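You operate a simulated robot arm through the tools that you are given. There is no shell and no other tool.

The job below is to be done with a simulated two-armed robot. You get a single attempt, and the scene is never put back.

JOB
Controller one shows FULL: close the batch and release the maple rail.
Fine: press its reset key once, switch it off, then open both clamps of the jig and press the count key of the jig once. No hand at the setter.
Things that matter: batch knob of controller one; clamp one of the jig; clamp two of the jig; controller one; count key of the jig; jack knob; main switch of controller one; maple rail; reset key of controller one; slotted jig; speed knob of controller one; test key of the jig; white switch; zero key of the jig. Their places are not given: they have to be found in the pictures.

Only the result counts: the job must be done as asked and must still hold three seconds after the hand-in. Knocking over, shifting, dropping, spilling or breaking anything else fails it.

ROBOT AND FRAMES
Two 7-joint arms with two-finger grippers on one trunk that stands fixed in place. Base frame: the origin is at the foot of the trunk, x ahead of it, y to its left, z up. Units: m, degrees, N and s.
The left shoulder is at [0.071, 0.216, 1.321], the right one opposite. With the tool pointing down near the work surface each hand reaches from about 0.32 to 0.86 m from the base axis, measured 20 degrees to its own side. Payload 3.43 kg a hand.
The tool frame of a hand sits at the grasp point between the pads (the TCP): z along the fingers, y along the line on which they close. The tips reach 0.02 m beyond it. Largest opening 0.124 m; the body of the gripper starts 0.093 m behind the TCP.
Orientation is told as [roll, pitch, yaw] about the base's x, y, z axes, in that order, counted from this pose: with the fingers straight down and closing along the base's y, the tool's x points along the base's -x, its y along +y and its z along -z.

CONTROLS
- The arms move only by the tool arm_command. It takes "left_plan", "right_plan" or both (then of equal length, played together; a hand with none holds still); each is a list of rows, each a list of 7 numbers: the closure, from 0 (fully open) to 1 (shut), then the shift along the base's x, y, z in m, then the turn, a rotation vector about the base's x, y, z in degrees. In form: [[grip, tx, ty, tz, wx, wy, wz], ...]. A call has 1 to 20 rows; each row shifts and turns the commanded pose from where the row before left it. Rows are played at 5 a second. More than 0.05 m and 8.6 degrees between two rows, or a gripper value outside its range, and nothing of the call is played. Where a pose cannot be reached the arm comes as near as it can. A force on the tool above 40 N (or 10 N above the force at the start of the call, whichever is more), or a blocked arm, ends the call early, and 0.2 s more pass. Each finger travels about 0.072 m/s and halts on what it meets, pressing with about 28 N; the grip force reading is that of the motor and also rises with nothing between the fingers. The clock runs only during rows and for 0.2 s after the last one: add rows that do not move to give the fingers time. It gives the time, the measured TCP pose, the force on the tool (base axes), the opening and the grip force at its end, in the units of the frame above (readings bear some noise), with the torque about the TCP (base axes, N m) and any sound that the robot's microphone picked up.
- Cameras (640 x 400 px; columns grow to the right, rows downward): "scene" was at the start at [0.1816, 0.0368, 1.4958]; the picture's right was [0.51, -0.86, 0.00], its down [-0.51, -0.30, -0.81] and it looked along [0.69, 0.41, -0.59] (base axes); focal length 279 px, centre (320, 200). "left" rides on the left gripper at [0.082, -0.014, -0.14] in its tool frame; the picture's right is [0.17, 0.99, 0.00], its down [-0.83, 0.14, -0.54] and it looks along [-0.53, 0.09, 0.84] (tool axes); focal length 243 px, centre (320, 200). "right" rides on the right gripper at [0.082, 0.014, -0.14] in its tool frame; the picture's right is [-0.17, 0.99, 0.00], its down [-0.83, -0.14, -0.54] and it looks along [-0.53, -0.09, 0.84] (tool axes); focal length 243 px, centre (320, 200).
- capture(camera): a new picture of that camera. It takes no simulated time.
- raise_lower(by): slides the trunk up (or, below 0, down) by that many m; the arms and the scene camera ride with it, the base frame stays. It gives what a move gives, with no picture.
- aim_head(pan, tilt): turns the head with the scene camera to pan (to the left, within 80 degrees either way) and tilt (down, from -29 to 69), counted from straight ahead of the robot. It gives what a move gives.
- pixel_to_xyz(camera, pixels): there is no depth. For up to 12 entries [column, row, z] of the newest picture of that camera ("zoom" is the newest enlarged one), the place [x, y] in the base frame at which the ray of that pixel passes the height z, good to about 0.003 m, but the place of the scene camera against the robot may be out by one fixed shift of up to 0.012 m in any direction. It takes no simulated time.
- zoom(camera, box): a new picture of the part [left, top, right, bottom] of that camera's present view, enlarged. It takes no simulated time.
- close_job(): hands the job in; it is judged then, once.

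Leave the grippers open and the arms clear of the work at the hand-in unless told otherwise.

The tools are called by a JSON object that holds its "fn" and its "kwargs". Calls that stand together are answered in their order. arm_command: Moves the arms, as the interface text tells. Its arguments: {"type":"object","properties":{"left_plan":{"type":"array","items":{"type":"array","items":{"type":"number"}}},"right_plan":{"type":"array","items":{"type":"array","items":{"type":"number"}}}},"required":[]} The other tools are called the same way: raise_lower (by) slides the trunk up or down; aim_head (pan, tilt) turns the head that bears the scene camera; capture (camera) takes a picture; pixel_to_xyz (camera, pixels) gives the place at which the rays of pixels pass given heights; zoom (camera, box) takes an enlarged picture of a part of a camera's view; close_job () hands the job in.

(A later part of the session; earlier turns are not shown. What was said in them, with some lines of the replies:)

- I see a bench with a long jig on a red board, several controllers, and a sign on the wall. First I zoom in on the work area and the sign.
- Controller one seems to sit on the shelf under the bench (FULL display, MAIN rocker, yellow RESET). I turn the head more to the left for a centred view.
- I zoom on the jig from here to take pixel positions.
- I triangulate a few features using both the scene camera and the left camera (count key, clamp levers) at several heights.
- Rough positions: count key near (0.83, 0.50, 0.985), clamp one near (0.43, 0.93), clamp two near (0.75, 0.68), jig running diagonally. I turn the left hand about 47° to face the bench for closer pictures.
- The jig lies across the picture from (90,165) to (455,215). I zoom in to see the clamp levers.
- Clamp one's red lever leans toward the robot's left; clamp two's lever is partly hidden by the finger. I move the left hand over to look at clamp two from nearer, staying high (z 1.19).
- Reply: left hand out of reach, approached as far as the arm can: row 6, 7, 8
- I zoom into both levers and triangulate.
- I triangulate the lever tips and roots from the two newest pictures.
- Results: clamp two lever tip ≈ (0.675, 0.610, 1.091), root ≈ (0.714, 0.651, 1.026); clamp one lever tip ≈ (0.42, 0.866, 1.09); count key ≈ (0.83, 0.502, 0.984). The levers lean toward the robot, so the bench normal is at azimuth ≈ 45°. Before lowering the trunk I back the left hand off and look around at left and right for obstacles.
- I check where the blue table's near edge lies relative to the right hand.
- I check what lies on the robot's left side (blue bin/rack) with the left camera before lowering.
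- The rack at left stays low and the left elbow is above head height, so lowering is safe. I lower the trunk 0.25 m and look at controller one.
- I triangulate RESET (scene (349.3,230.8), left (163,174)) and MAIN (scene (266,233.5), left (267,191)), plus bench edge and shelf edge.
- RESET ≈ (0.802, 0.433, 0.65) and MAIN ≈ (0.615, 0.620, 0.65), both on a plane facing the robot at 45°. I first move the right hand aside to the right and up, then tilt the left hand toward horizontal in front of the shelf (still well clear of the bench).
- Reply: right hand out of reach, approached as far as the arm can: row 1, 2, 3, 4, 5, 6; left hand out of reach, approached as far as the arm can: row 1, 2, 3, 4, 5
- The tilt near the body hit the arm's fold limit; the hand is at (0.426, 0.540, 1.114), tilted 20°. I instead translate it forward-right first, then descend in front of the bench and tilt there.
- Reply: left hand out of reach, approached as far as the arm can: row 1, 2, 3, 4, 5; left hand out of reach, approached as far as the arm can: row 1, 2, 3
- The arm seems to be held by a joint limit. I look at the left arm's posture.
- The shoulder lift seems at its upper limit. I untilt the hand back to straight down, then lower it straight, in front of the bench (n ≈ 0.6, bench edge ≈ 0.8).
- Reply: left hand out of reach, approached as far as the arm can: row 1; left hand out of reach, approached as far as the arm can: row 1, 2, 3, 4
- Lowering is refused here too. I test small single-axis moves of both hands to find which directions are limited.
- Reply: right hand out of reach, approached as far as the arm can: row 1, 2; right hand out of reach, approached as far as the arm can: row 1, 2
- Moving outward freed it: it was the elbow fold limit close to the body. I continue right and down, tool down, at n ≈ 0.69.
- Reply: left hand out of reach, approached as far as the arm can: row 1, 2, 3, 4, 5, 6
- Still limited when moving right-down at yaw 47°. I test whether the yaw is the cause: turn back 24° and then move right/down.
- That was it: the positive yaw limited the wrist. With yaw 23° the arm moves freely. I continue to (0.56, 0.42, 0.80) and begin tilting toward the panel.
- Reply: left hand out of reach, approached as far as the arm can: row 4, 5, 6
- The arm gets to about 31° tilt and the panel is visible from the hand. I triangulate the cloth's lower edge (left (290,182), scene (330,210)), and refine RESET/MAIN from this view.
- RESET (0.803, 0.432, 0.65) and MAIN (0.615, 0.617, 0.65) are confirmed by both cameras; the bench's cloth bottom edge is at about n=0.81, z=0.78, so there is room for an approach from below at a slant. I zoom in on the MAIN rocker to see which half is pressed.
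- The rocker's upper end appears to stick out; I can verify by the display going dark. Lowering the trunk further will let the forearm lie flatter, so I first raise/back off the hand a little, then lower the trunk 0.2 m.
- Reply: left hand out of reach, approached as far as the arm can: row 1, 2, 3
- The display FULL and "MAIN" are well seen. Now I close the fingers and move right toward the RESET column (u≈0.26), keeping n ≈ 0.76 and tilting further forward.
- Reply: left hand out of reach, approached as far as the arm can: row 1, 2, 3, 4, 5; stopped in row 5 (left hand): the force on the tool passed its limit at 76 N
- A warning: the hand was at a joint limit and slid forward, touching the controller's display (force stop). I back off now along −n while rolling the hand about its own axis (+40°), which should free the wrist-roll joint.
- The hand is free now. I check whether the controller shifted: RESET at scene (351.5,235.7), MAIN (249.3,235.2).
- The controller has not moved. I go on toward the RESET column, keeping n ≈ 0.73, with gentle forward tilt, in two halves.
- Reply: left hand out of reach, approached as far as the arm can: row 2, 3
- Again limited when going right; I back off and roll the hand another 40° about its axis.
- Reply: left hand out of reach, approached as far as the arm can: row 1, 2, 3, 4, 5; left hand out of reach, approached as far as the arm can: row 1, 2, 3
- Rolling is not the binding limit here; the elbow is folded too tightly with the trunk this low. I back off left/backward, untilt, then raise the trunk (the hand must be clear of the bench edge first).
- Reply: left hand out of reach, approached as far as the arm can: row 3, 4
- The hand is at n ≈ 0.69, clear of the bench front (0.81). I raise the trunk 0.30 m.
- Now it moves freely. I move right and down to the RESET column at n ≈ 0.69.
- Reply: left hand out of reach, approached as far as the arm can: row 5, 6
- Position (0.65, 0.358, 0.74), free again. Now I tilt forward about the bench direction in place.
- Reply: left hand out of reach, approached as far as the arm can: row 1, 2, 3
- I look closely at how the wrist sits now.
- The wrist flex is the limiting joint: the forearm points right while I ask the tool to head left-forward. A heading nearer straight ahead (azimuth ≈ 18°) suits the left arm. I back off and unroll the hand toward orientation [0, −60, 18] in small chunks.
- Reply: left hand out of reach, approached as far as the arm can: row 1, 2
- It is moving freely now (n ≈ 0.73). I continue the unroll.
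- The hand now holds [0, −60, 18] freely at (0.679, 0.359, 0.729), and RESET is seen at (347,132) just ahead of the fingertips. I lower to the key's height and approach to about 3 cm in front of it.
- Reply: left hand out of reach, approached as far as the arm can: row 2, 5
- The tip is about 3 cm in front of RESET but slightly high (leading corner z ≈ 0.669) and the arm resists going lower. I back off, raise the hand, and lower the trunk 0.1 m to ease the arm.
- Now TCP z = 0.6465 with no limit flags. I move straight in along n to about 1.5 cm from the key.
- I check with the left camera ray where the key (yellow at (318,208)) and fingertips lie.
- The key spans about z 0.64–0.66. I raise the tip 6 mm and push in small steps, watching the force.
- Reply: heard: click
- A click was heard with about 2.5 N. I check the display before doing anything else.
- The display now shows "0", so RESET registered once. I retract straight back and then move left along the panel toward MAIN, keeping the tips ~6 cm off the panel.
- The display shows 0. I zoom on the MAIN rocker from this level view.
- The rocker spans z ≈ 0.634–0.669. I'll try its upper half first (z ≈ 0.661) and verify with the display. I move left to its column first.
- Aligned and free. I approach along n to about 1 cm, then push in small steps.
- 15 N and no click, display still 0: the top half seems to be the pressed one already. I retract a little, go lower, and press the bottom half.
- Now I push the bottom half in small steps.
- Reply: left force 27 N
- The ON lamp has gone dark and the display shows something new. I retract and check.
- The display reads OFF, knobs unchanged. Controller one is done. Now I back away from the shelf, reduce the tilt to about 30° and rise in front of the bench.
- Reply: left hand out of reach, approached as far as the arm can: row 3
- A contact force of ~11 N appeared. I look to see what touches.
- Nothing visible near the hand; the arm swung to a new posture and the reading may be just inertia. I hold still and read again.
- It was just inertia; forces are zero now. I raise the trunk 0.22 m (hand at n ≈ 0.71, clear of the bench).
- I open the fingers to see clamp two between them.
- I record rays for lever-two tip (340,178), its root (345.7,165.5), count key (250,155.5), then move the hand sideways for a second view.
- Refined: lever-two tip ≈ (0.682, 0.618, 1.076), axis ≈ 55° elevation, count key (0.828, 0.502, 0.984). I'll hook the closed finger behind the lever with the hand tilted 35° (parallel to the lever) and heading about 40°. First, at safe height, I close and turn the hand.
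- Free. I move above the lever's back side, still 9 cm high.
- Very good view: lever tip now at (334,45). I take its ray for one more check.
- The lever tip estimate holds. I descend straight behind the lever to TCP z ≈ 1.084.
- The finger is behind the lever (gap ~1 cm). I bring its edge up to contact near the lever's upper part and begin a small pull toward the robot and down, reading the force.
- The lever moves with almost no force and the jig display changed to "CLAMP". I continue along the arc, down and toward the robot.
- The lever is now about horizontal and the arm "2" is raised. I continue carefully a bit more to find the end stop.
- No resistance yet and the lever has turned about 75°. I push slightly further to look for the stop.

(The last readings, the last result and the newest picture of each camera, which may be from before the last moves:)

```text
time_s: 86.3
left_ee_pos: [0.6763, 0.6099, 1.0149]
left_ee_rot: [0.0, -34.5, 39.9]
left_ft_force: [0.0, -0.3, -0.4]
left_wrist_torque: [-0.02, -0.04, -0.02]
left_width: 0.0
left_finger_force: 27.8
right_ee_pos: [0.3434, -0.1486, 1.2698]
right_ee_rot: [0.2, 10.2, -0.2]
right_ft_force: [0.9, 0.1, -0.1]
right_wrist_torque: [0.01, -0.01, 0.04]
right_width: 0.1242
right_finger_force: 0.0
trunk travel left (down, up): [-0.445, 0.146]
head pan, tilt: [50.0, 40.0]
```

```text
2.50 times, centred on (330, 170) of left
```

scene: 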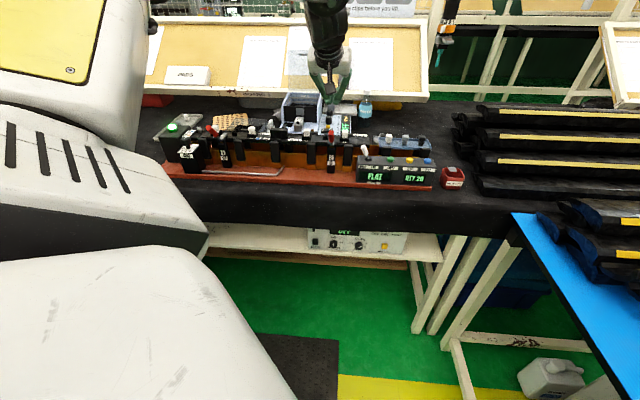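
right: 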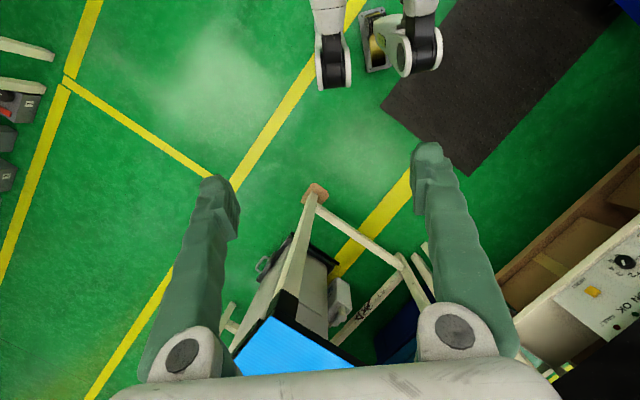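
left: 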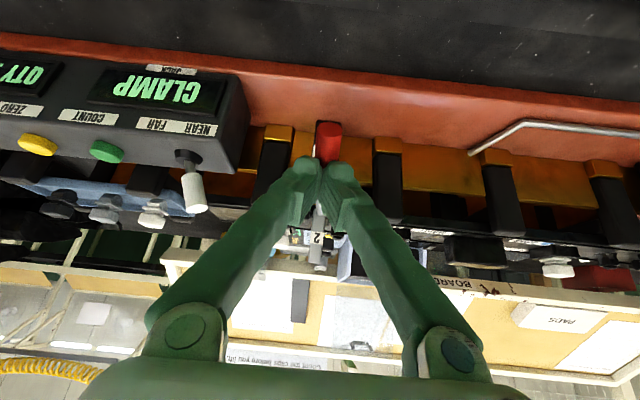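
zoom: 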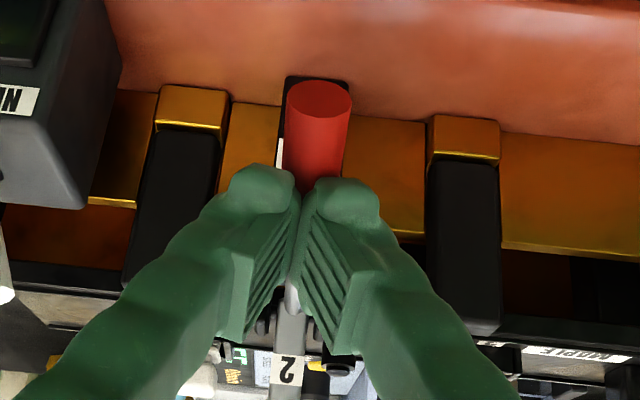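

The arm "2" stands up and the lever is fully down toward the robot. I withdraw up and back and look.

{"fn": "arm_command", "kwargs": {"left_plan": [[1, -0.003, -0.003, 0.02, 0, 0, 0], [1, -0.01, -0.01, 0.035, 0, 0, 0], [1, -0.02, -0.02, 0.035, 0, 0, 0], [1, -0.03, -0.02, 0.03, 0, 0, 0], [1, -0.03, -0.02, 0.03, 0, 0, 0], [1, 0, 0, 0, 0, 0, 0]]}}

{"fn": "capture", "kwargs": {"camera": "left"}}

{"fn": "capture", "kwargs": {"camera": "scene"}}

{"fn": "zoom", "kwargs": {"camera": "scene", "box": [150, 80, 450, 220]}}

```text
time_s: 87.7
left_ee_pos: [0.592, 0.5583, 1.1665]
left_ee_rot: [0.0, -34.5, 39.7]
left_ft_force: [-0.2, 0.1, -0.3]
left_wrist_torque: [0.03, 0.02, 0.01]
left_width: 0.0001
left_finger_force: 28.1
left hand out of reach, approached as far as the arm can: row 5
right_ee_pos: [0.3434, -0.1497, 1.2706]
right_ee_rot: [0.1, 10.2, -0.2]
right_ft_force: [0.2, -0.7, 0.5]
right_wrist_torque: [0.02, 0.01, 0.02]
right_width: 0.1239
right_finger_force: 0.0
trunk travel left (down, up): [-0.445, 0.146]
head pan, tilt: [50.0, 40.0]
```

```text
taken
```

left: 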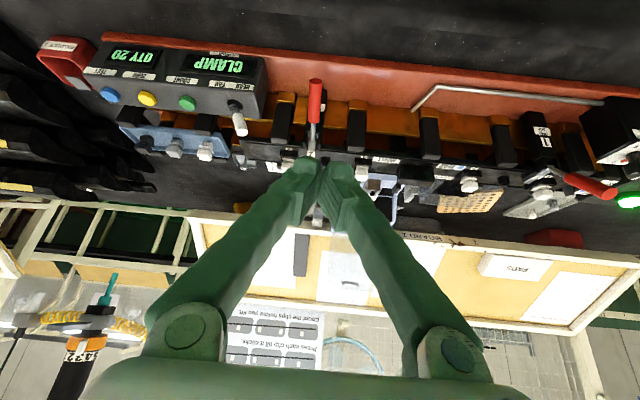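

```text
taken
```

scene: 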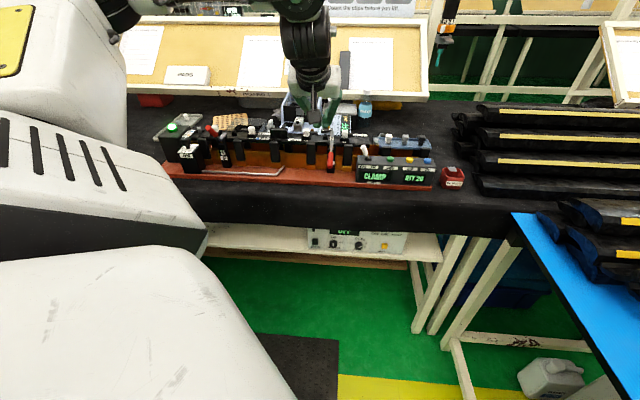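

```text
2.13 times, centred on (300, 150) of scene
```

zoom: 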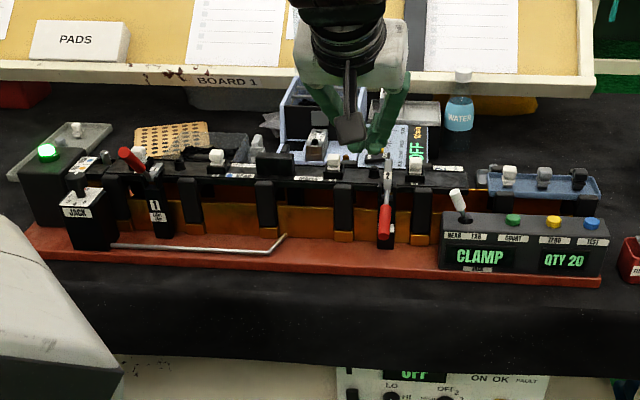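

Clamp two is open: arm "2" up, lever down. Now clamp one; I zoom on its lever in the left camera.

{"fn": "zoom", "kwargs": {"camera": "left", "box": [500, 90, 640, 230]}}

{"fn": "pixel_to_xyz", "kwargs": {"camera": "left", "pixels": [[607, 190, 1.06], [607, 190, 1.075], [607, 190, 1.09], [315, 82, 0.96], [315, 82, 0.98]]}}

```text
2.86 times, centred on (570, 160) of left
```

zoom: 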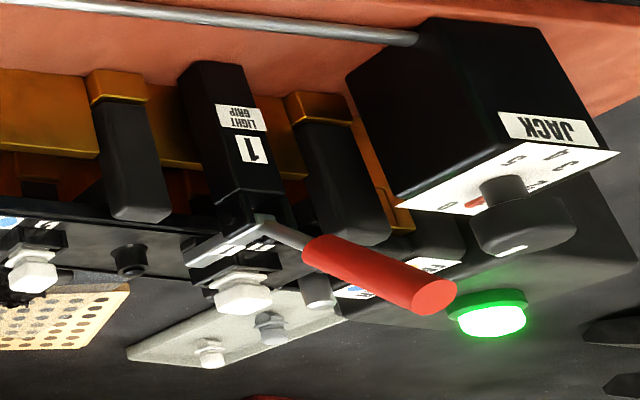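

```text
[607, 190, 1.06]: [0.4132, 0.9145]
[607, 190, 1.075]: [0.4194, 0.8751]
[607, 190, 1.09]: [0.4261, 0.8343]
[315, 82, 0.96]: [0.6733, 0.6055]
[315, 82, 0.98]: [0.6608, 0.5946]
```

I check where the jack box/knob lies relative to lever one.

{"fn": "pixel_to_xyz", "kwargs": {"camera": "left", "pixels": [[609.5, 194, 1.075], [560, 180, 1.03], [560, 180, 1.05], [602, 177, 1.0], [570, 200, 1.04], [618, 205, 1.04], [529, 176, 1.02], [489, 160, 1.02], [518, 177, 1.05]]}}

{"fn": "capture", "kwargs": {"camera": "right"}}

```text
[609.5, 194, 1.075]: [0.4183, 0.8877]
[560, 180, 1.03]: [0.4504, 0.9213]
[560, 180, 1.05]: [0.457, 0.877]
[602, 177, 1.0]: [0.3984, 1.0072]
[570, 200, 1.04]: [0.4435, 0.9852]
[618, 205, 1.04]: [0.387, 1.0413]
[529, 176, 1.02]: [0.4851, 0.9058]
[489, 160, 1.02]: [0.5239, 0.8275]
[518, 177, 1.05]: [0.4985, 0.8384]
```

```text
taken
```

right: 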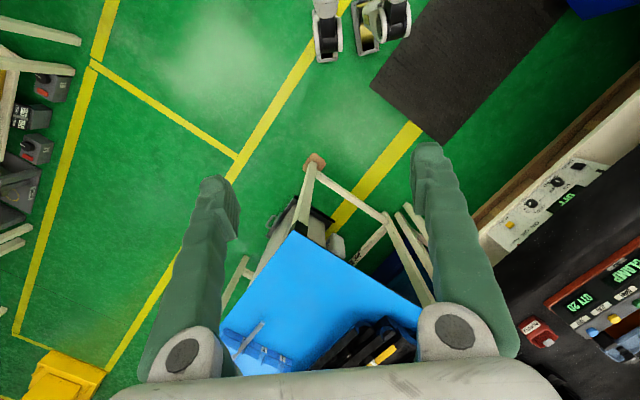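

I travel left at safe height toward clamp one.

{"fn": "arm_command", "kwargs": {"left_plan": [[1, -0.025, 0.0325, 0.003, 0, 0, 0], [1, -0.025, 0.0325, 0.003, 0, 0, 0], [1, -0.025, 0.0325, 0.003, 0, 0, 0], [1, -0.025, 0.0325, 0.003, 0, 0, 0], [1, -0.025, 0.0325, 0.003, 0, 0, 0], [1, -0.025, 0.0325, 0, 0, 0, 0], [1, -0.025, 0.0325, 0, 0, 0, 0], [1, -0.02, 0.03, 0, 0, 0, 0], [1, 0, 0, 0, 0, 0, 0]]}}

{"fn": "capture", "kwargs": {"camera": "left"}}

{"fn": "capture", "kwargs": {"camera": "scene"}}

```text
time_s: 89.7
left_ee_pos: [0.3968, 0.818, 1.1836]
left_ee_rot: [0.1, -34.6, 40.0]
left_ft_force: [-0.1, 0.7, 0.3]
left_wrist_torque: [0.01, -0.02, -0.01]
left_width: 0.0
left_finger_force: 28.1
right_ee_pos: [0.344, -0.149, 1.2699]
right_ee_rot: [0.2, 10.2, -0.2]
right_ft_force: [0.2, -1.0, -0.8]
right_wrist_torque: [0.01, 0.0, -0.04]
right_width: 0.1244
right_finger_force: 0.2
trunk travel left (down, up): [-0.445, 0.146]
head pan, tilt: [50.0, 40.0]
```

```text
taken
```

left: 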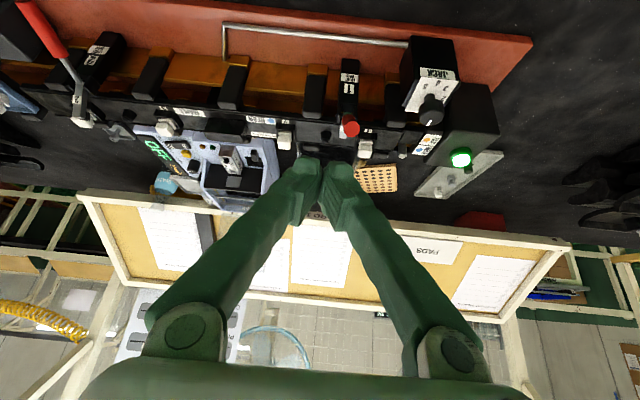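

```text
taken
```

scene: 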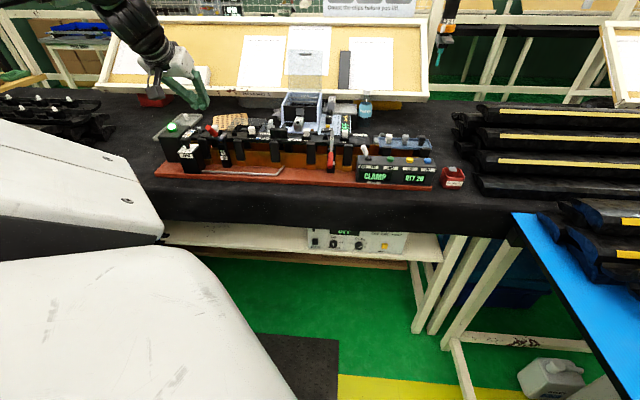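

{"fn": "zoom", "kwargs": {"camera": "left", "box": [290, 50, 450, 165]}}

{"fn": "pixel_to_xyz", "kwargs": {"camera": "left", "pixels": [[351, 129, 1.06], [351, 129, 1.075], [351, 129, 1.09], [347, 117, 1.02], [347, 117, 1.03], [431, 108, 1.03], [431, 108, 1.05]]}}

```text
3.48 times, centred on (370, 108) of left
```

zoom: 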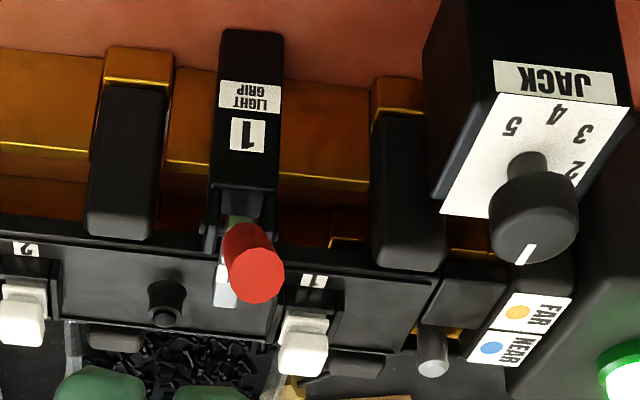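

```text
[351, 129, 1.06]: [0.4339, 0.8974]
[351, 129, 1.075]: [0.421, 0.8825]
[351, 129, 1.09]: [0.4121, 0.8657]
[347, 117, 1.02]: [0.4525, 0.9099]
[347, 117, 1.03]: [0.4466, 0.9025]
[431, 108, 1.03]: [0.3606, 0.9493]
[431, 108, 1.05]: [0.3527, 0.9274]
```

Lever-one tip ≈ (0.420, 0.884, 1.075), the same geometry as lever two. I go above its back side.

{"fn": "arm_command", "kwargs": {"left_plan": [[1, 0.0174, 0.0311, -0.004, 0, 0, 0], [1, 0.0174, 0.0311, -0.004, 0, 0, 0], [1, 0.0174, 0.0312, -0.004, 0, 0, 0], [1, 0, 0, 0, 0, 0, 0]]}}

{"fn": "capture", "kwargs": {"camera": "left"}}

{"fn": "pixel_to_xyz", "kwargs": {"camera": "left", "pixels": [[334, 45, 1.075]]}}

```text
time_s: 90.7
left_ee_pos: [0.448, 0.9097, 1.17]
left_ee_rot: [0.0, -34.5, 40.0]
left_ft_force: [-0.6, -0.6, 0.0]
left_wrist_torque: [0.02, 0.03, 0.01]
left_width: 0.0
left_finger_force: 27.8
right_ee_pos: [0.3431, -0.1494, 1.2708]
right_ee_rot: [0.2, 10.2, -0.2]
right_ft_force: [-0.7, -0.5, 0.6]
right_wrist_torque: [0.01, -0.01, -0.04]
right_width: 0.1242
right_finger_force: 0.2
trunk travel left (down, up): [-0.445, 0.146]
head pan, tilt: [50.0, 40.0]
```

```text
taken
```

left: 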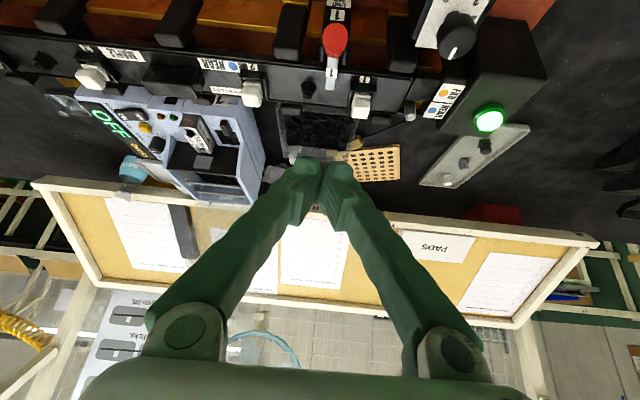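

```text
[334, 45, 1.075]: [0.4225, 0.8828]
```

The picture matches the one above clamp two (lever tip at (334,41)). I repeat the same descent.

{"fn": "arm_command", "kwargs": {"left_plan": [[1, 0.001, 0.001, -0.03, 0, 0, 0], [1, 0.001, 0.001, -0.03, 0, 0, 0], [1, 0, 0, -0.028, 0, 0, 0], [1, 0, 0, 0, 0, 0, 0]]}}

{"fn": "capture", "kwargs": {"camera": "left"}}

```text
time_s: 91.7
left_ee_pos: [0.4519, 0.9119, 1.0817]
left_ee_rot: [-0.1, -34.6, 40.0]
left_ft_force: [-0.4, 0.4, -0.4]
left_wrist_torque: [0.01, -0.02, 0.0]
left_width: 0.0001
left_finger_force: 28.1
right_ee_pos: [0.3446, -0.1475, 1.2696]
right_ee_rot: [0.2, 10.1, -0.1]
right_ft_force: [0.0, -0.9, 0.1]
right_wrist_torque: [-0.01, 0.02, 0.0]
right_width: 0.1243
right_finger_force: 0.1
trunk travel left (down, up): [-0.445, 0.146]
head pan, tilt: [50.0, 40.0]
```

```text
taken
```

left: 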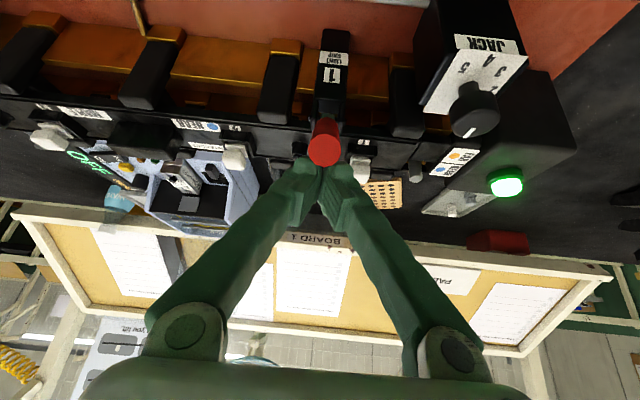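

Well aligned. I repeat the pull, first part.

{"fn": "arm_command", "kwargs": {"left_plan": [[1, -0.0068, -0.0068, 0.006, 0, 0, 0], [1, -0.0068, -0.0068, 0.003, 0, 0, 0], [1, -0.0035, -0.0035, -0.0015, 0, 0, 0], [1, -0.0035, -0.0035, -0.003, 0, 0, 0], [1, 0, 0, 0, 0, 0, 0]]}}

{"fn": "capture", "kwargs": {"camera": "left"}}

```text
time_s: 92.9
left_ee_pos: [0.4297, 0.8908, 1.0874]
left_ee_rot: [0.0, -34.5, 39.9]
left_ft_force: [1.0, -0.4, 1.6]
left_wrist_torque: [-0.03, 0.02, 0.01]
left_width: 0.0
left_finger_force: 27.6
right_ee_pos: [0.344, -0.1487, 1.2693]
right_ee_rot: [0.2, 10.3, -0.1]
right_ft_force: [0.0, 0.8, 0.1]
right_wrist_torque: [0.0, 0.01, -0.02]
right_width: 0.124
right_finger_force: 0.0
trunk travel left (down, up): [-0.445, 0.146]
head pan, tilt: [50.0, 40.0]
```

```text
taken
```

left: 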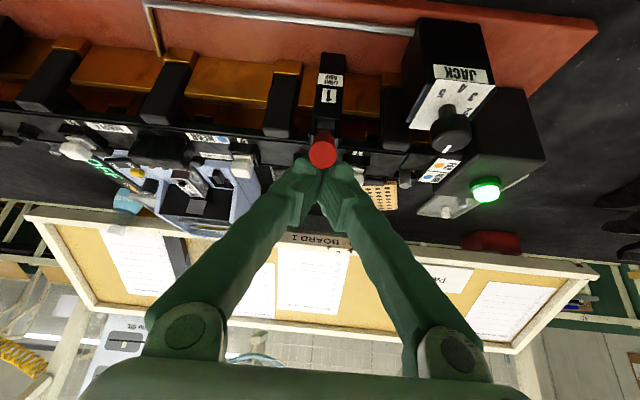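

Contact light. I continue along the same arc.

{"fn": "arm_command", "kwargs": {"left_plan": [[1, -0.0055, -0.0055, -0.007, 0, 0, 0], [1, -0.0055, -0.0055, -0.008, 0, 0, 0], [1, -0.0035, -0.0035, -0.009, 0, 0, 0], [1, -0.003, -0.003, -0.009, 0, 0, 0], [1, -0.001, -0.001, -0.01, 0, 0, 0], [1, 0, 0, 0, 0, 0, 0]]}}

{"fn": "capture", "kwargs": {"camera": "left"}}

```text
time_s: 94.3
left_ee_pos: [0.4115, 0.871, 1.0438]
left_ee_rot: [0.0, -34.6, 39.9]
left_ft_force: [0.2, 0.6, -0.3]
left_wrist_torque: [0.03, 0.03, -0.02]
left_width: 0.0
left_finger_force: 28.0
right_ee_pos: [0.3433, -0.1489, 1.2703]
right_ee_rot: [0.1, 10.3, -0.1]
right_ft_force: [-0.2, -0.2, -0.4]
right_wrist_torque: [0.0, 0.01, -0.01]
right_width: 0.1241
right_finger_force: 0.1
trunk travel left (down, up): [-0.445, 0.146]
head pan, tilt: [50.0, 40.0]
```

```text
taken
```

left: 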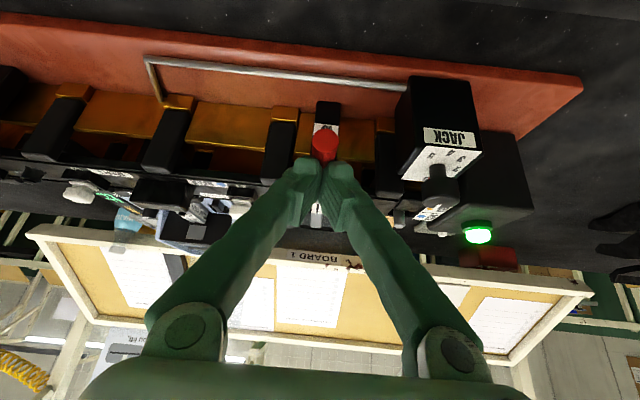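

The lever follows. I finish the last part of the stroke like with clamp two.

{"fn": "arm_command", "kwargs": {"left_plan": [[1, 0, 0, -0.008, 0, 0, 0], [1, 0.0005, 0.0005, -0.008, 0, 0, 0], [1, 0.001, 0.001, -0.007, 0, 0, 0], [1, 0.0015, 0.0015, -0.007, 0, 0, 0], [1, 0, 0, 0, 0, 0, 0]]}}

{"fn": "capture", "kwargs": {"camera": "left"}}

```text
time_s: 95.5
left_ee_pos: [0.4153, 0.8737, 1.0138]
left_ee_rot: [0.1, -34.5, 39.9]
left_ft_force: [0.3, -0.2, 0.1]
left_wrist_torque: [-0.01, -0.01, -0.01]
left_width: 0.0001
left_finger_force: 28.3
right_ee_pos: [0.3431, -0.1485, 1.2704]
right_ee_rot: [0.2, 10.2, -0.3]
right_ft_force: [0.1, -0.6, 0.5]
right_wrist_torque: [0.01, 0.01, 0.02]
right_width: 0.1239
right_finger_force: 0.1
trunk travel left (down, up): [-0.445, 0.146]
head pan, tilt: [50.0, 40.0]
```

```text
taken
```

left: 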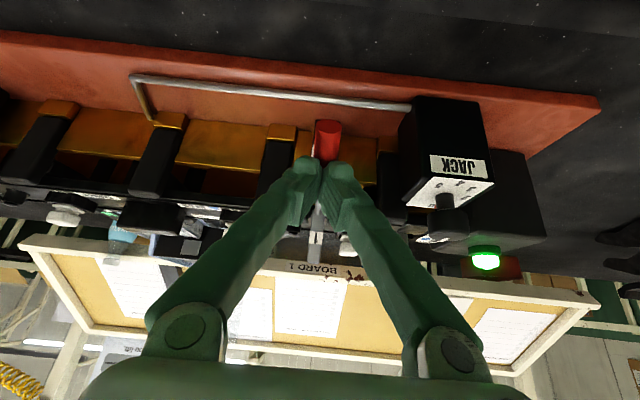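

The lever is down and arm "1" is up. I withdraw up and back as before, then look.

{"fn": "arm_command", "kwargs": {"left_plan": [[1, -0.003, -0.003, 0.02, 0, 0, 0], [1, -0.008, -0.008, 0.035, 0, 0, 0], [1, -0.015, -0.015, 0.035, 0, 0, 0], [1, 0, -0.02, 0.03, 0, 0, 0], [1, 0.01, -0.02, 0.03, 0, 0, 0], [1, 0, 0, 0, 0, 0, 0]]}}

{"fn": "capture", "kwargs": {"camera": "left"}}

{"fn": "capture", "kwargs": {"camera": "scene"}}

{"fn": "zoom", "kwargs": {"camera": "scene", "box": [150, 80, 450, 220]}}

```text
time_s: 96.9
left_ee_pos: [0.3984, 0.8086, 1.1639]
left_ee_rot: [0.0, -34.6, 39.9]
left_ft_force: [0.7, -0.8, 0.0]
left_wrist_torque: [-0.02, -0.01, -0.01]
left_width: 0.0001
left_finger_force: 28.1
right_ee_pos: [0.3437, -0.1478, 1.2709]
right_ee_rot: [0.2, 10.1, -0.2]
right_ft_force: [1.2, 1.2, -0.2]
right_wrist_torque: [-0.03, -0.02, 0.01]
right_width: 0.1241
right_finger_force: 0.0
trunk travel left (down, up): [-0.445, 0.146]
head pan, tilt: [50.0, 40.0]
```

```text
taken
```

left: 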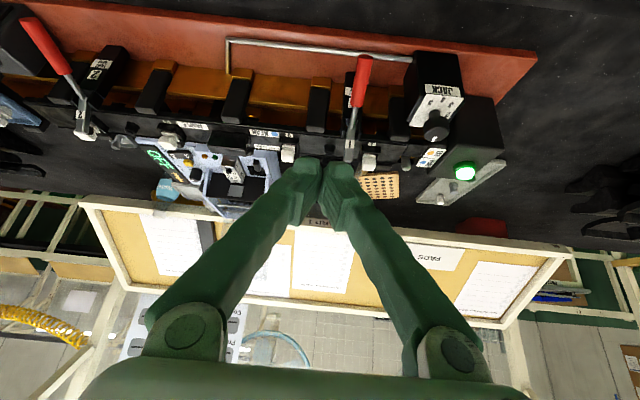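

```text
taken
```

scene: 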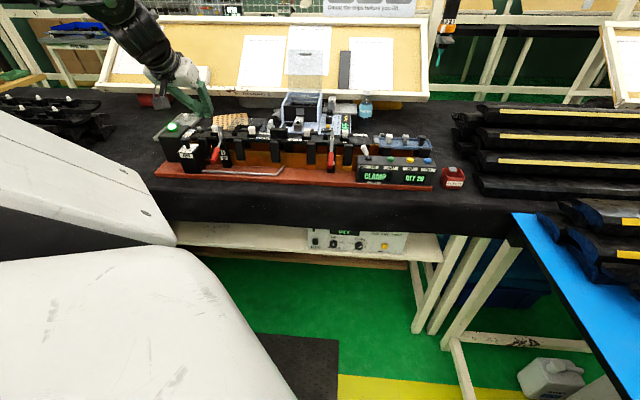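

```text
2.13 times, centred on (300, 150) of scene
```

zoom: 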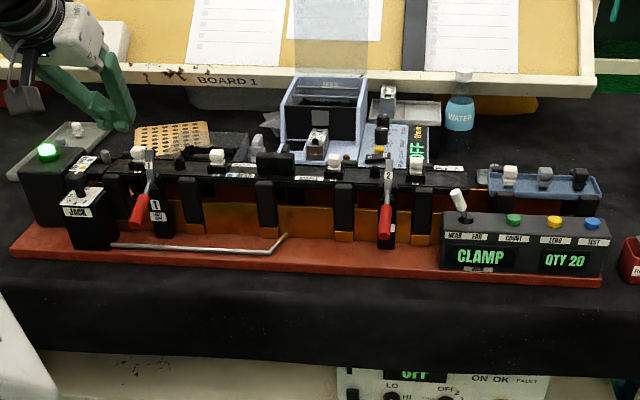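

Both clamps stand open (arms 1 and 2 up, both levers down). Next the count key at (0.828, 0.502, 0.984). I travel right at height and turn the heading back to 20°.

{"fn": "arm_command", "kwargs": {"left_plan": [[1, 0.0345, -0.0275, 0, 0, 0, -1.67], [1, 0.0345, -0.0275, 0, 0, 0, -1.67], [1, 0.0345, -0.0275, 0, 0, 0, -1.67], [1, 0.0345, -0.0275, 0, 0, 0, -1.67], [1, 0.0345, -0.0275, 0, 0, 0, -1.67], [1, 0.0345, -0.0275, 0, 0, 0, -1.67], [1, 0.0345, -0.0275, 0, 0, 0, -1.67], [1, 0.0345, -0.0275, 0, 0, 0, -1.67], [1, 0.0345, -0.0275, 0, 0, 0, -1.67], [1, 0.0345, -0.0275, 0, 0, 0, -1.67], [1, 0.0345, -0.0275, 0, 0, 0, -1.67], [1, 0, 0, 0, 0, 0, -1.67], [1, 0, 0, 0, 0, 0, 0]]}}

{"fn": "capture", "kwargs": {"camera": "left"}}

{"fn": "capture", "kwargs": {"camera": "scene"}}

```text
time_s: 99.7
left_ee_pos: [0.7778, 0.5071, 1.1629]
left_ee_rot: [-0.1, -34.5, 19.9]
left_ft_force: [-0.6, -0.6, 0.3]
left_wrist_torque: [-0.03, 0.0, 0.01]
left_width: 0.0
left_finger_force: 28.0
right_ee_pos: [0.344, -0.1484, 1.2697]
right_ee_rot: [0.2, 10.2, -0.3]
right_ft_force: [0.5, 0.0, -0.8]
right_wrist_torque: [0.03, -0.01, 0.0]
right_width: 0.124
right_finger_force: 0.1
trunk travel left (down, up): [-0.445, 0.146]
head pan, tilt: [50.0, 40.0]
```

```text
taken
```

left: 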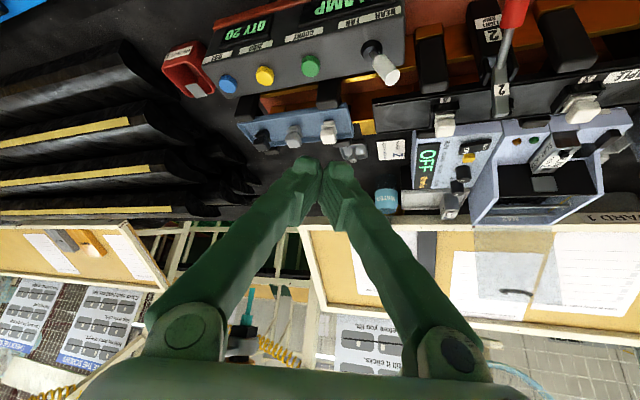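

```text
taken
```

scene: 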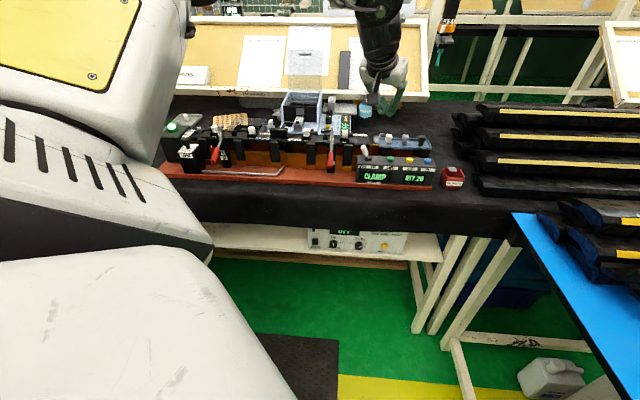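

The green COUNT key is at (310,65). I check its place from here.

{"fn": "zoom", "kwargs": {"camera": "left", "box": [200, 10, 420, 130]}}

{"fn": "pixel_to_xyz", "kwargs": {"camera": "left", "pixels": [[310, 65, 0.975], [310, 65, 0.985], [264, 75, 0.98], [392, 77, 1.03]]}}

```text
2.91 times, centred on (310, 70) of left
```

zoom: 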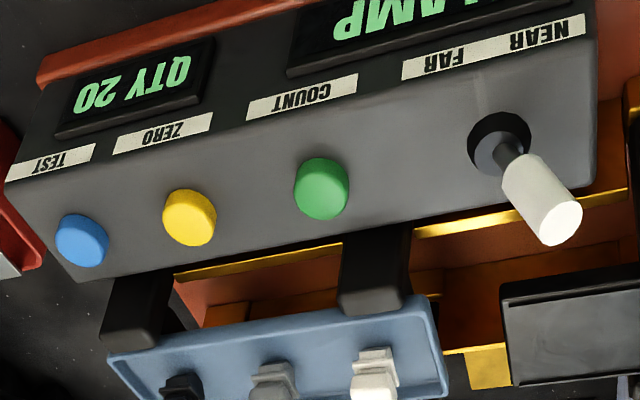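

```text
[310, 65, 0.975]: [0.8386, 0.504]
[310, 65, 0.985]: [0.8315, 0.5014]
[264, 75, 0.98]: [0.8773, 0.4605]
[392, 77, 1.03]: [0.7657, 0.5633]
```

Key at (0.830, 0.5015, 0.984). I go above it at about 5 cm.

{"fn": "arm_command", "kwargs": {"left_plan": [[1, 0.026, -0.0028, -0.02, 0, 0, 0], [1, 0.026, -0.0028, -0.02, 0, 0, 0], [1, 0, 0, -0.035, 0, 0, 0], [1, 0, 0, -0.028, 0, 0, 0], [1, 0, 0, 0, 0, 0, 0]]}}

{"fn": "capture", "kwargs": {"camera": "left"}}

{"fn": "zoom", "kwargs": {"camera": "scene", "box": [340, 110, 468, 200]}}

```text
time_s: 100.9
left_ee_pos: [0.83, 0.4984, 1.062]
left_ee_rot: [0.0, -34.5, 20.0]
left_ft_force: [0.4, 0.0, -0.9]
left_wrist_torque: [0.01, 0.01, -0.01]
left_width: 0.0
left_finger_force: 27.6
right_ee_pos: [0.3436, -0.1486, 1.2703]
right_ee_rot: [0.3, 10.1, -0.3]
right_ft_force: [-0.7, -1.0, 0.9]
right_wrist_torque: [0.02, -0.05, 0.01]
right_width: 0.124
right_finger_force: 0.1
trunk travel left (down, up): [-0.445, 0.146]
head pan, tilt: [50.0, 40.0]
```

```text
taken
```

left: 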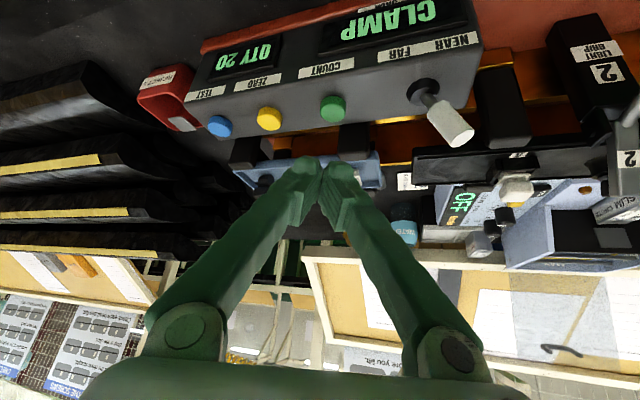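

```text
4.44 times, centred on (404, 155) of scene
```

zoom: 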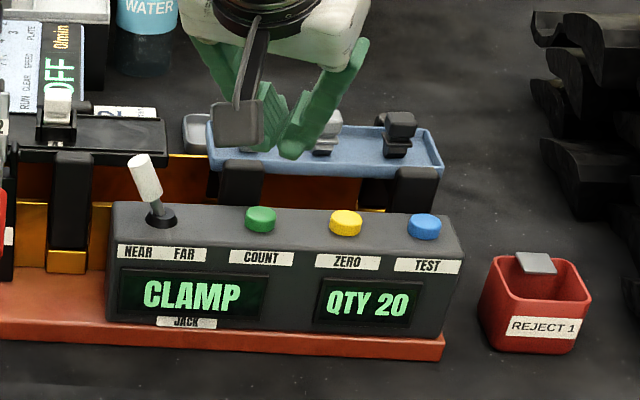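

I correct 3 mm in y and descend to about 8 mm above the key.

{"fn": "arm_command", "kwargs": {"left_plan": [[1, 0, 0.003, -0.023, 0, 0, 0], [1, 0, 0, -0.022, 0, 0, 0], [1, 0, 0, 0, 0, 0, 0]]}}

{"fn": "capture", "kwargs": {"camera": "left"}}

{"fn": "zoom", "kwargs": {"camera": "scene", "box": [340, 110, 468, 200]}}

```text
time_s: 101.7
left_ee_pos: [0.8294, 0.5017, 1.0154]
left_ee_rot: [0.0, -34.6, 20.0]
left_ft_force: [-0.2, 0.2, -0.1]
left_wrist_torque: [0.01, -0.01, -0.02]
left_width: 0.0
left_finger_force: 27.8
right_ee_pos: [0.3433, -0.148, 1.2699]
right_ee_rot: [0.2, 10.1, -0.2]
right_ft_force: [0.2, 0.0, 0.0]
right_wrist_torque: [0.0, -0.03, 0.01]
right_width: 0.124
right_finger_force: 0.1
trunk travel left (down, up): [-0.445, 0.146]
head pan, tilt: [50.0, 40.0]
```

```text
taken
```

left: 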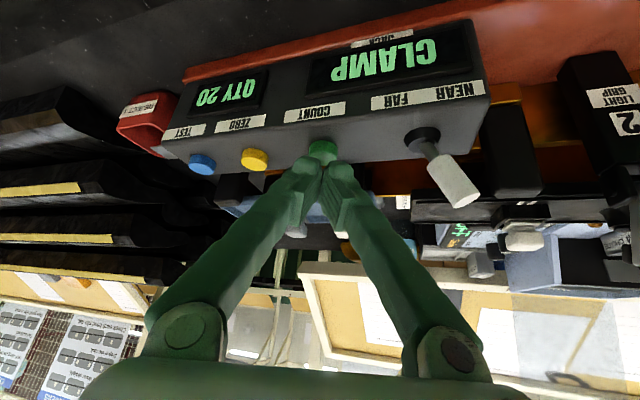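

```text
4.44 times, centred on (404, 155) of scene
```

zoom: 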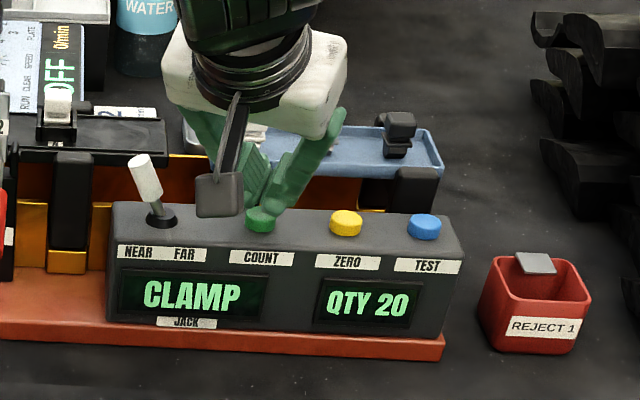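

The fingertips look slightly behind the key's centre; I shift 6 mm toward the robot and press down in 2 mm steps.

{"fn": "arm_command", "kwargs": {"left_plan": [[1, -0.0055, -0.002, 0, 0, 0, 0], [1, 0, 0, -0.003, 0, 0, 0], [1, 0, 0, -0.002, 0, 0, 0], [1, 0, 0, -0.002, 0, 0, 0], [1, 0, 0, 0, 0, 0, 0]]}}

{"fn": "zoom", "kwargs": {"camera": "scene", "box": [340, 110, 468, 200]}}

```text
time_s: 102.9
left_ee_pos: [0.8252, 0.5006, 1.0092]
left_ee_rot: [0.0, -34.5, 19.9]
left_ft_force: [-0.6, 0.5, 0.1]
left_wrist_torque: [0.03, -0.02, -0.01]
left_width: 0.0
left_finger_force: 28.5
right_ee_pos: [0.3432, -0.1494, 1.2695]
right_ee_rot: [0.2, 10.2, -0.2]
right_ft_force: [-0.6, -0.3, 0.5]
right_wrist_torque: [0.01, 0.0, 0.0]
right_width: 0.1241
right_finger_force: 0.0
trunk travel left (down, up): [-0.445, 0.146]
head pan, tilt: [50.0, 40.0]
```

```text
4.44 times, centred on (404, 155) of scene
```

zoom: 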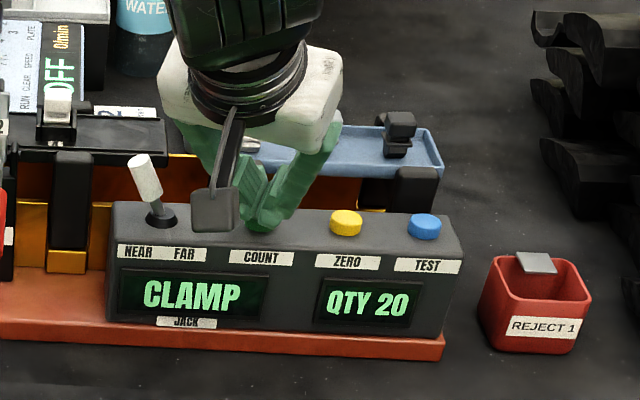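

Over the key, no contact yet. I continue down in small steps.

{"fn": "arm_command", "kwargs": {"left_plan": [[1, 0, 0, -0.002, 0, 0, 0], [1, 0, 0, -0.002, 0, 0, 0], [1, 0, 0, 0, 0, 0, 0]]}}

{"fn": "zoom", "kwargs": {"camera": "scene", "box": [340, 110, 468, 200]}}

```text
time_s: 103.7
left_ee_pos: [0.8256, 0.5017, 1.0034]
left_ee_rot: [-0.1, -34.5, 20.0]
left_ft_force: [-0.3, 0.1, 1.0]
left_wrist_torque: [-0.01, 0.01, 0.0]
left_width: 0.0
left_finger_force: 28.0
right_ee_pos: [0.3436, -0.1489, 1.2703]
right_ee_rot: [0.2, 10.3, -0.1]
right_ft_force: [0.1, -0.2, 0.0]
right_wrist_torque: [0.03, 0.01, 0.0]
right_width: 0.1238
right_finger_force: 0.1
trunk travel left (down, up): [-0.445, 0.146]
head pan, tilt: [50.0, 40.0]
```

```text
4.44 times, centred on (404, 155) of scene
```

zoom: 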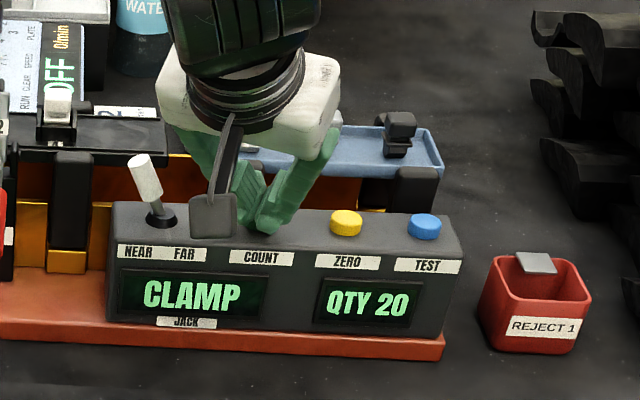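

{"fn": "arm_command", "kwargs": {"left_plan": [[1, 0, 0, -0.0015, 0, 0, 0], [1, 0, 0, -0.0015, 0, 0, 0], [1, 0, 0, 0, 0, 0, 0]]}}

{"fn": "zoom", "kwargs": {"camera": "scene", "box": [340, 110, 468, 200]}}

```text
time_s: 104.5
left_ee_pos: [0.8258, 0.5018, 1.0017]
left_ee_rot: [-0.1, -34.5, 20.0]
left_ft_force: [-0.5, -0.9, 0.8]
left_wrist_torque: [0.0, 0.03, 0.02]
left_width: 0.0
left_finger_force: 28.4
right_ee_pos: [0.3436, -0.1482, 1.2704]
right_ee_rot: [0.2, 10.2, -0.3]
right_ft_force: [0.0, 0.9, 0.0]
right_wrist_torque: [-0.02, -0.01, -0.02]
right_width: 0.1239
right_finger_force: 0.0
trunk travel left (down, up): [-0.445, 0.146]
head pan, tilt: [50.0, 40.0]
```

```text
4.44 times, centred on (404, 155) of scene
```

zoom: 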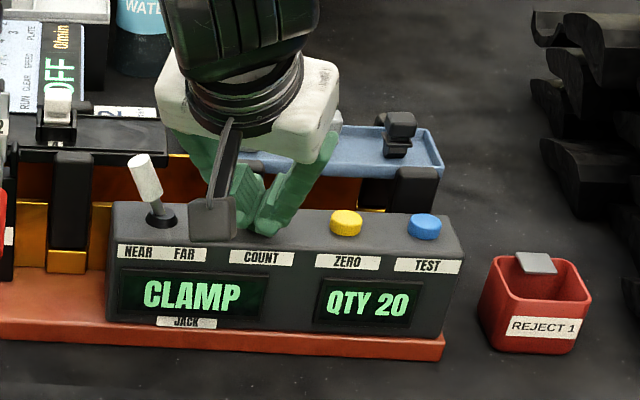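

{"fn": "arm_command", "kwargs": {"left_plan": [[1, 0, 0, -0.0015, 0, 0, 0], [1, 0, 0, -0.0015, 0, 0, 0], [1, 0, 0, 0, 0, 0, 0]]}}

{"fn": "capture", "kwargs": {"camera": "left"}}

```text
time_s: 105.3
left_ee_pos: [0.8251, 0.5012, 0.9984]
left_ee_rot: [0.0, -34.7, 20.0]
left_ft_force: [-0.6, -0.6, 1.0]
left_wrist_torque: [0.01, -0.05, 0.02]
left_width: 0.0
left_finger_force: 28.1
right_ee_pos: [0.3415, -0.1489, 1.2705]
right_ee_rot: [0.3, 10.1, -0.1]
right_ft_force: [0.1, 0.2, 0.3]
right_wrist_torque: [0.03, -0.01, 0.02]
right_width: 0.1241
right_finger_force: 0.1
trunk travel left (down, up): [-0.445, 0.146]
head pan, tilt: [50.0, 40.0]
heard: click
```

```text
taken
```

left: 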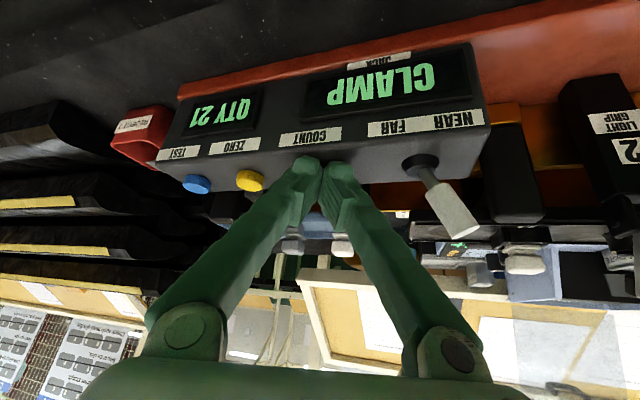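

Click heard and the display shows QTY 21. I lift straight up at once, then back off.

{"fn": "arm_command", "kwargs": {"left_plan": [[1, 0, 0, 0.015, 0, 0, 0], [1, 0, 0, 0.035, 0, 0, 0], [1, 0, 0, 0.04, 0, 0, 0], [1, 0, 0, 0.04, 0, 0, 0], [1, 0, 0, 0.02, 0, 0, 0], [1, 0, 0, 0, 0, 0, 0]]}}

{"fn": "arm_command", "kwargs": {"left_plan": [[1, -0.035, 0, 0.01, 0, 0, 0], [1, -0.035, 0, 0.01, 0, 0, 0], [0.5, -0.035, 0, 0.01, 0, 0, 0], [0, -0.035, 0, 0.01, 0, 0, 0], [0, -0.035, 0, 0, 0, 0, 0], [0, 0, 0, 0, 0, 0, 0], [0, 0, 0, 0, 0, 0, 0]]}}

{"fn": "capture", "kwargs": {"camera": "scene"}}

{"fn": "zoom", "kwargs": {"camera": "scene", "box": [150, 90, 470, 260]}}

{"fn": "capture", "kwargs": {"camera": "left"}}

```text
time_s: 106.7
left_ee_pos: [0.8267, 0.5018, 1.1467]
left_ee_rot: [0.0, -34.5, 20.1]
left_ft_force: [0.5, 0.3, 0.8]
left_wrist_torque: [-0.05, 0.02, -0.01]
left_width: 0.0
left_finger_force: 28.6
right_ee_pos: [0.3434, -0.1487, 1.2703]
right_ee_rot: [0.2, 10.1, -0.1]
right_ft_force: [1.0, 0.4, 0.4]
right_wrist_torque: [0.02, 0.03, -0.01]
right_width: 0.1241
right_finger_force: 0.0
trunk travel left (down, up): [-0.445, 0.146]
head pan, tilt: [50.0, 40.0]
```

```text
time_s: 108.3
left_ee_pos: [0.6495, 0.5016, 1.1885]
left_ee_rot: [0.0, -34.5, 19.9]
left_ft_force: [-0.3, 0.5, -0.1]
left_wrist_torque: [0.03, 0.02, -0.03]
left_width: 0.1239
left_finger_force: 0.2
right_ee_pos: [0.3437, -0.148, 1.2707]
right_ee_rot: [0.2, 10.0, -0.2]
right_ft_force: [1.0, 0.0, -0.2]
right_wrist_torque: [0.01, 0.01, -0.01]
right_width: 0.1244
right_finger_force: 0.1
trunk travel left (down, up): [-0.445, 0.146]
head pan, tilt: [50.0, 40.0]
```

```text
taken
```

scene: 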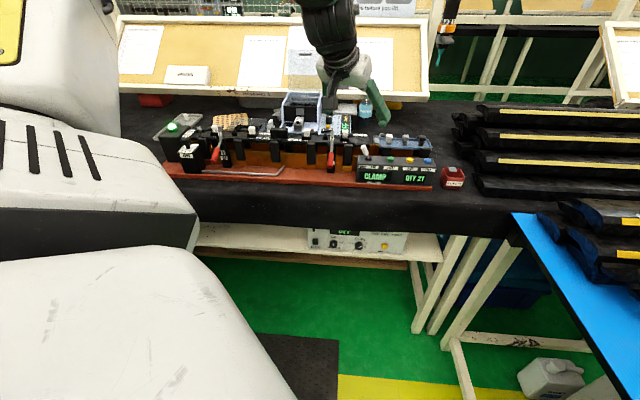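

```text
2.00 times, centred on (310, 175) of scene
```

zoom: 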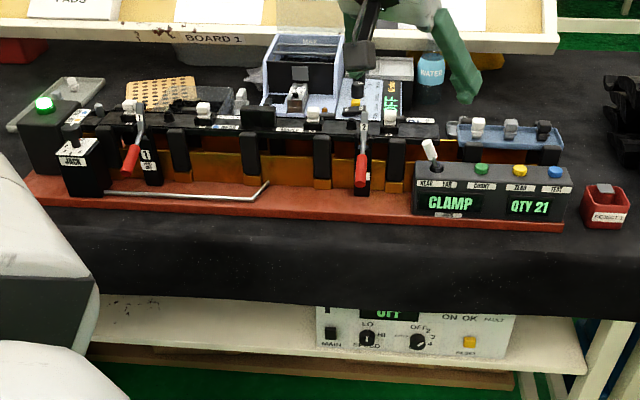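

```text
taken
```

left: 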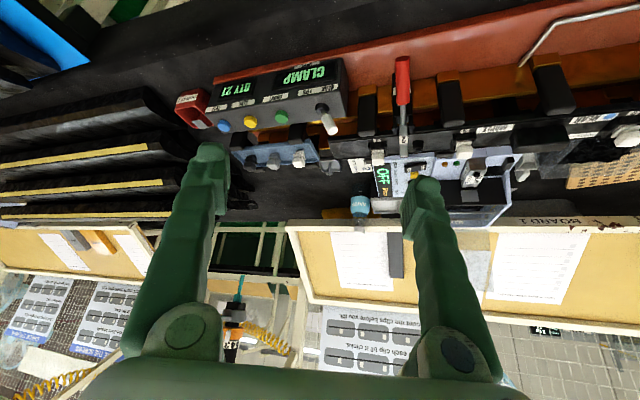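

All is as asked: QTY 21, both clamps open, controller one OFF. I move the left hand fully clear of the bench, then check once more.

{"fn": "arm_command", "kwargs": {"left_plan": [[0, -0.03, -0.005, 0.02, 0, 0, 0], [0, -0.03, -0.005, 0.02, 0, 0, 0], [0, -0.03, -0.005, 0.02, 0, 0, 0], [0, -0.03, -0.005, 0.02, 0, 0, 0], [0, 0, 0, 0, 0, 0, 0]]}}

{"fn": "zoom", "kwargs": {"camera": "scene", "box": [150, 90, 470, 260]}}

{"fn": "zoom", "kwargs": {"camera": "scene", "box": [290, 220, 430, 265]}}

{"fn": "zoom", "kwargs": {"camera": "scene", "box": [170, 100, 360, 190]}}

```text
time_s: 109.5
left_ee_pos: [0.5303, 0.4837, 1.2674]
left_ee_rot: [0.0, -34.5, 20.0]
left_ft_force: [-0.4, -0.2, -0.1]
left_wrist_torque: [-0.02, 0.05, 0.02]
left_width: 0.1242
left_finger_force: 0.2
right_ee_pos: [0.3454, -0.1484, 1.2693]
right_ee_rot: [0.2, 10.2, -0.1]
right_ft_force: [0.1, -0.1, -0.1]
right_wrist_torque: [-0.04, 0.0, -0.04]
right_width: 0.1239
right_finger_force: 0.0
trunk travel left (down, up): [-0.445, 0.146]
head pan, tilt: [50.0, 40.0]
```

```text
2.00 times, centred on (310, 175) of scene
```

zoom: 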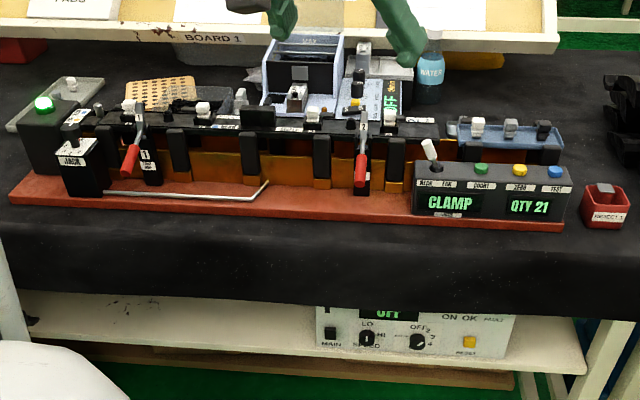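

```text
4.57 times, centred on (360, 242) of scene
```

zoom: 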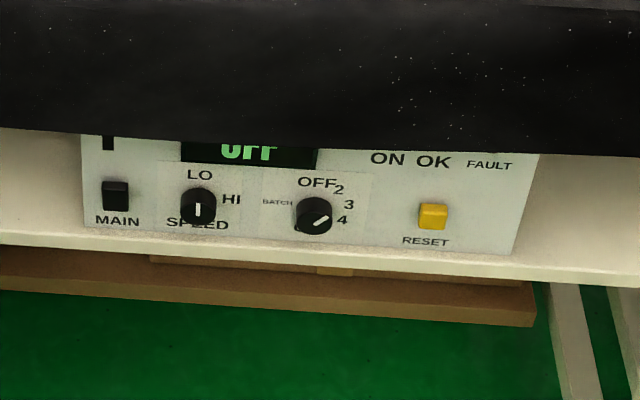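

```text
3.37 times, centred on (265, 145) of scene
```

zoom: 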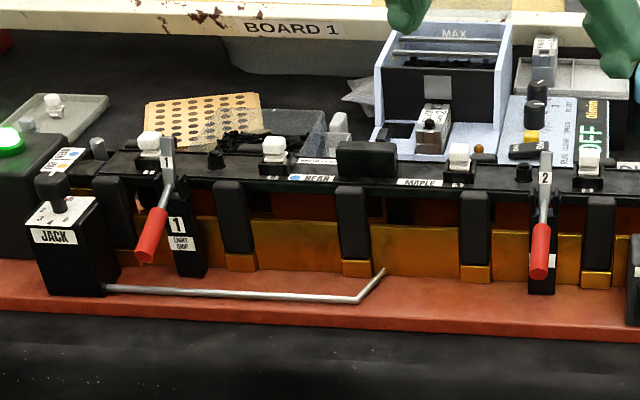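

Both clamp arms stand upright, the jig shows QTY 21, controller one shows OFF with its knobs unchanged, the setter was not touched, and the arms are clear with the grippers open. I hand in the job.

{"fn": "close_job", "kwargs": {}}

```text
The job is handed in.
```

The job is done and handed in. I don't have the judge's verdict, only what the displays and pictures showed just before the hand-in.

- **Reset key of controller one:** pressed once, with one click heard. The display went from FULL to 0.
- **Main switch:** controller one is off. Its display reads OFF and the ON lamp is dark. I pressed the upper half of the rocker first with no effect, and the lower half switched it off.
- **Clamps one and two:** both open, with the arms standing up off the maple rail and the red levers down. The jig shows CLAMP.
- **Count key:** pressed once, with one click heard. The quantity went from 20 to 21.

I did not touch the setter, the white switch, the jack knob, the zero and test keys, or the speed and batch knobs. Both grippers are open and the arms are clear of the work.

**Bump on controller one:** early on, the closed fingertips bumped into its display panel and the robot stopped at 76 N. I checked its position afterwards from two cameras; it had not moved, and it worked normally from then on.
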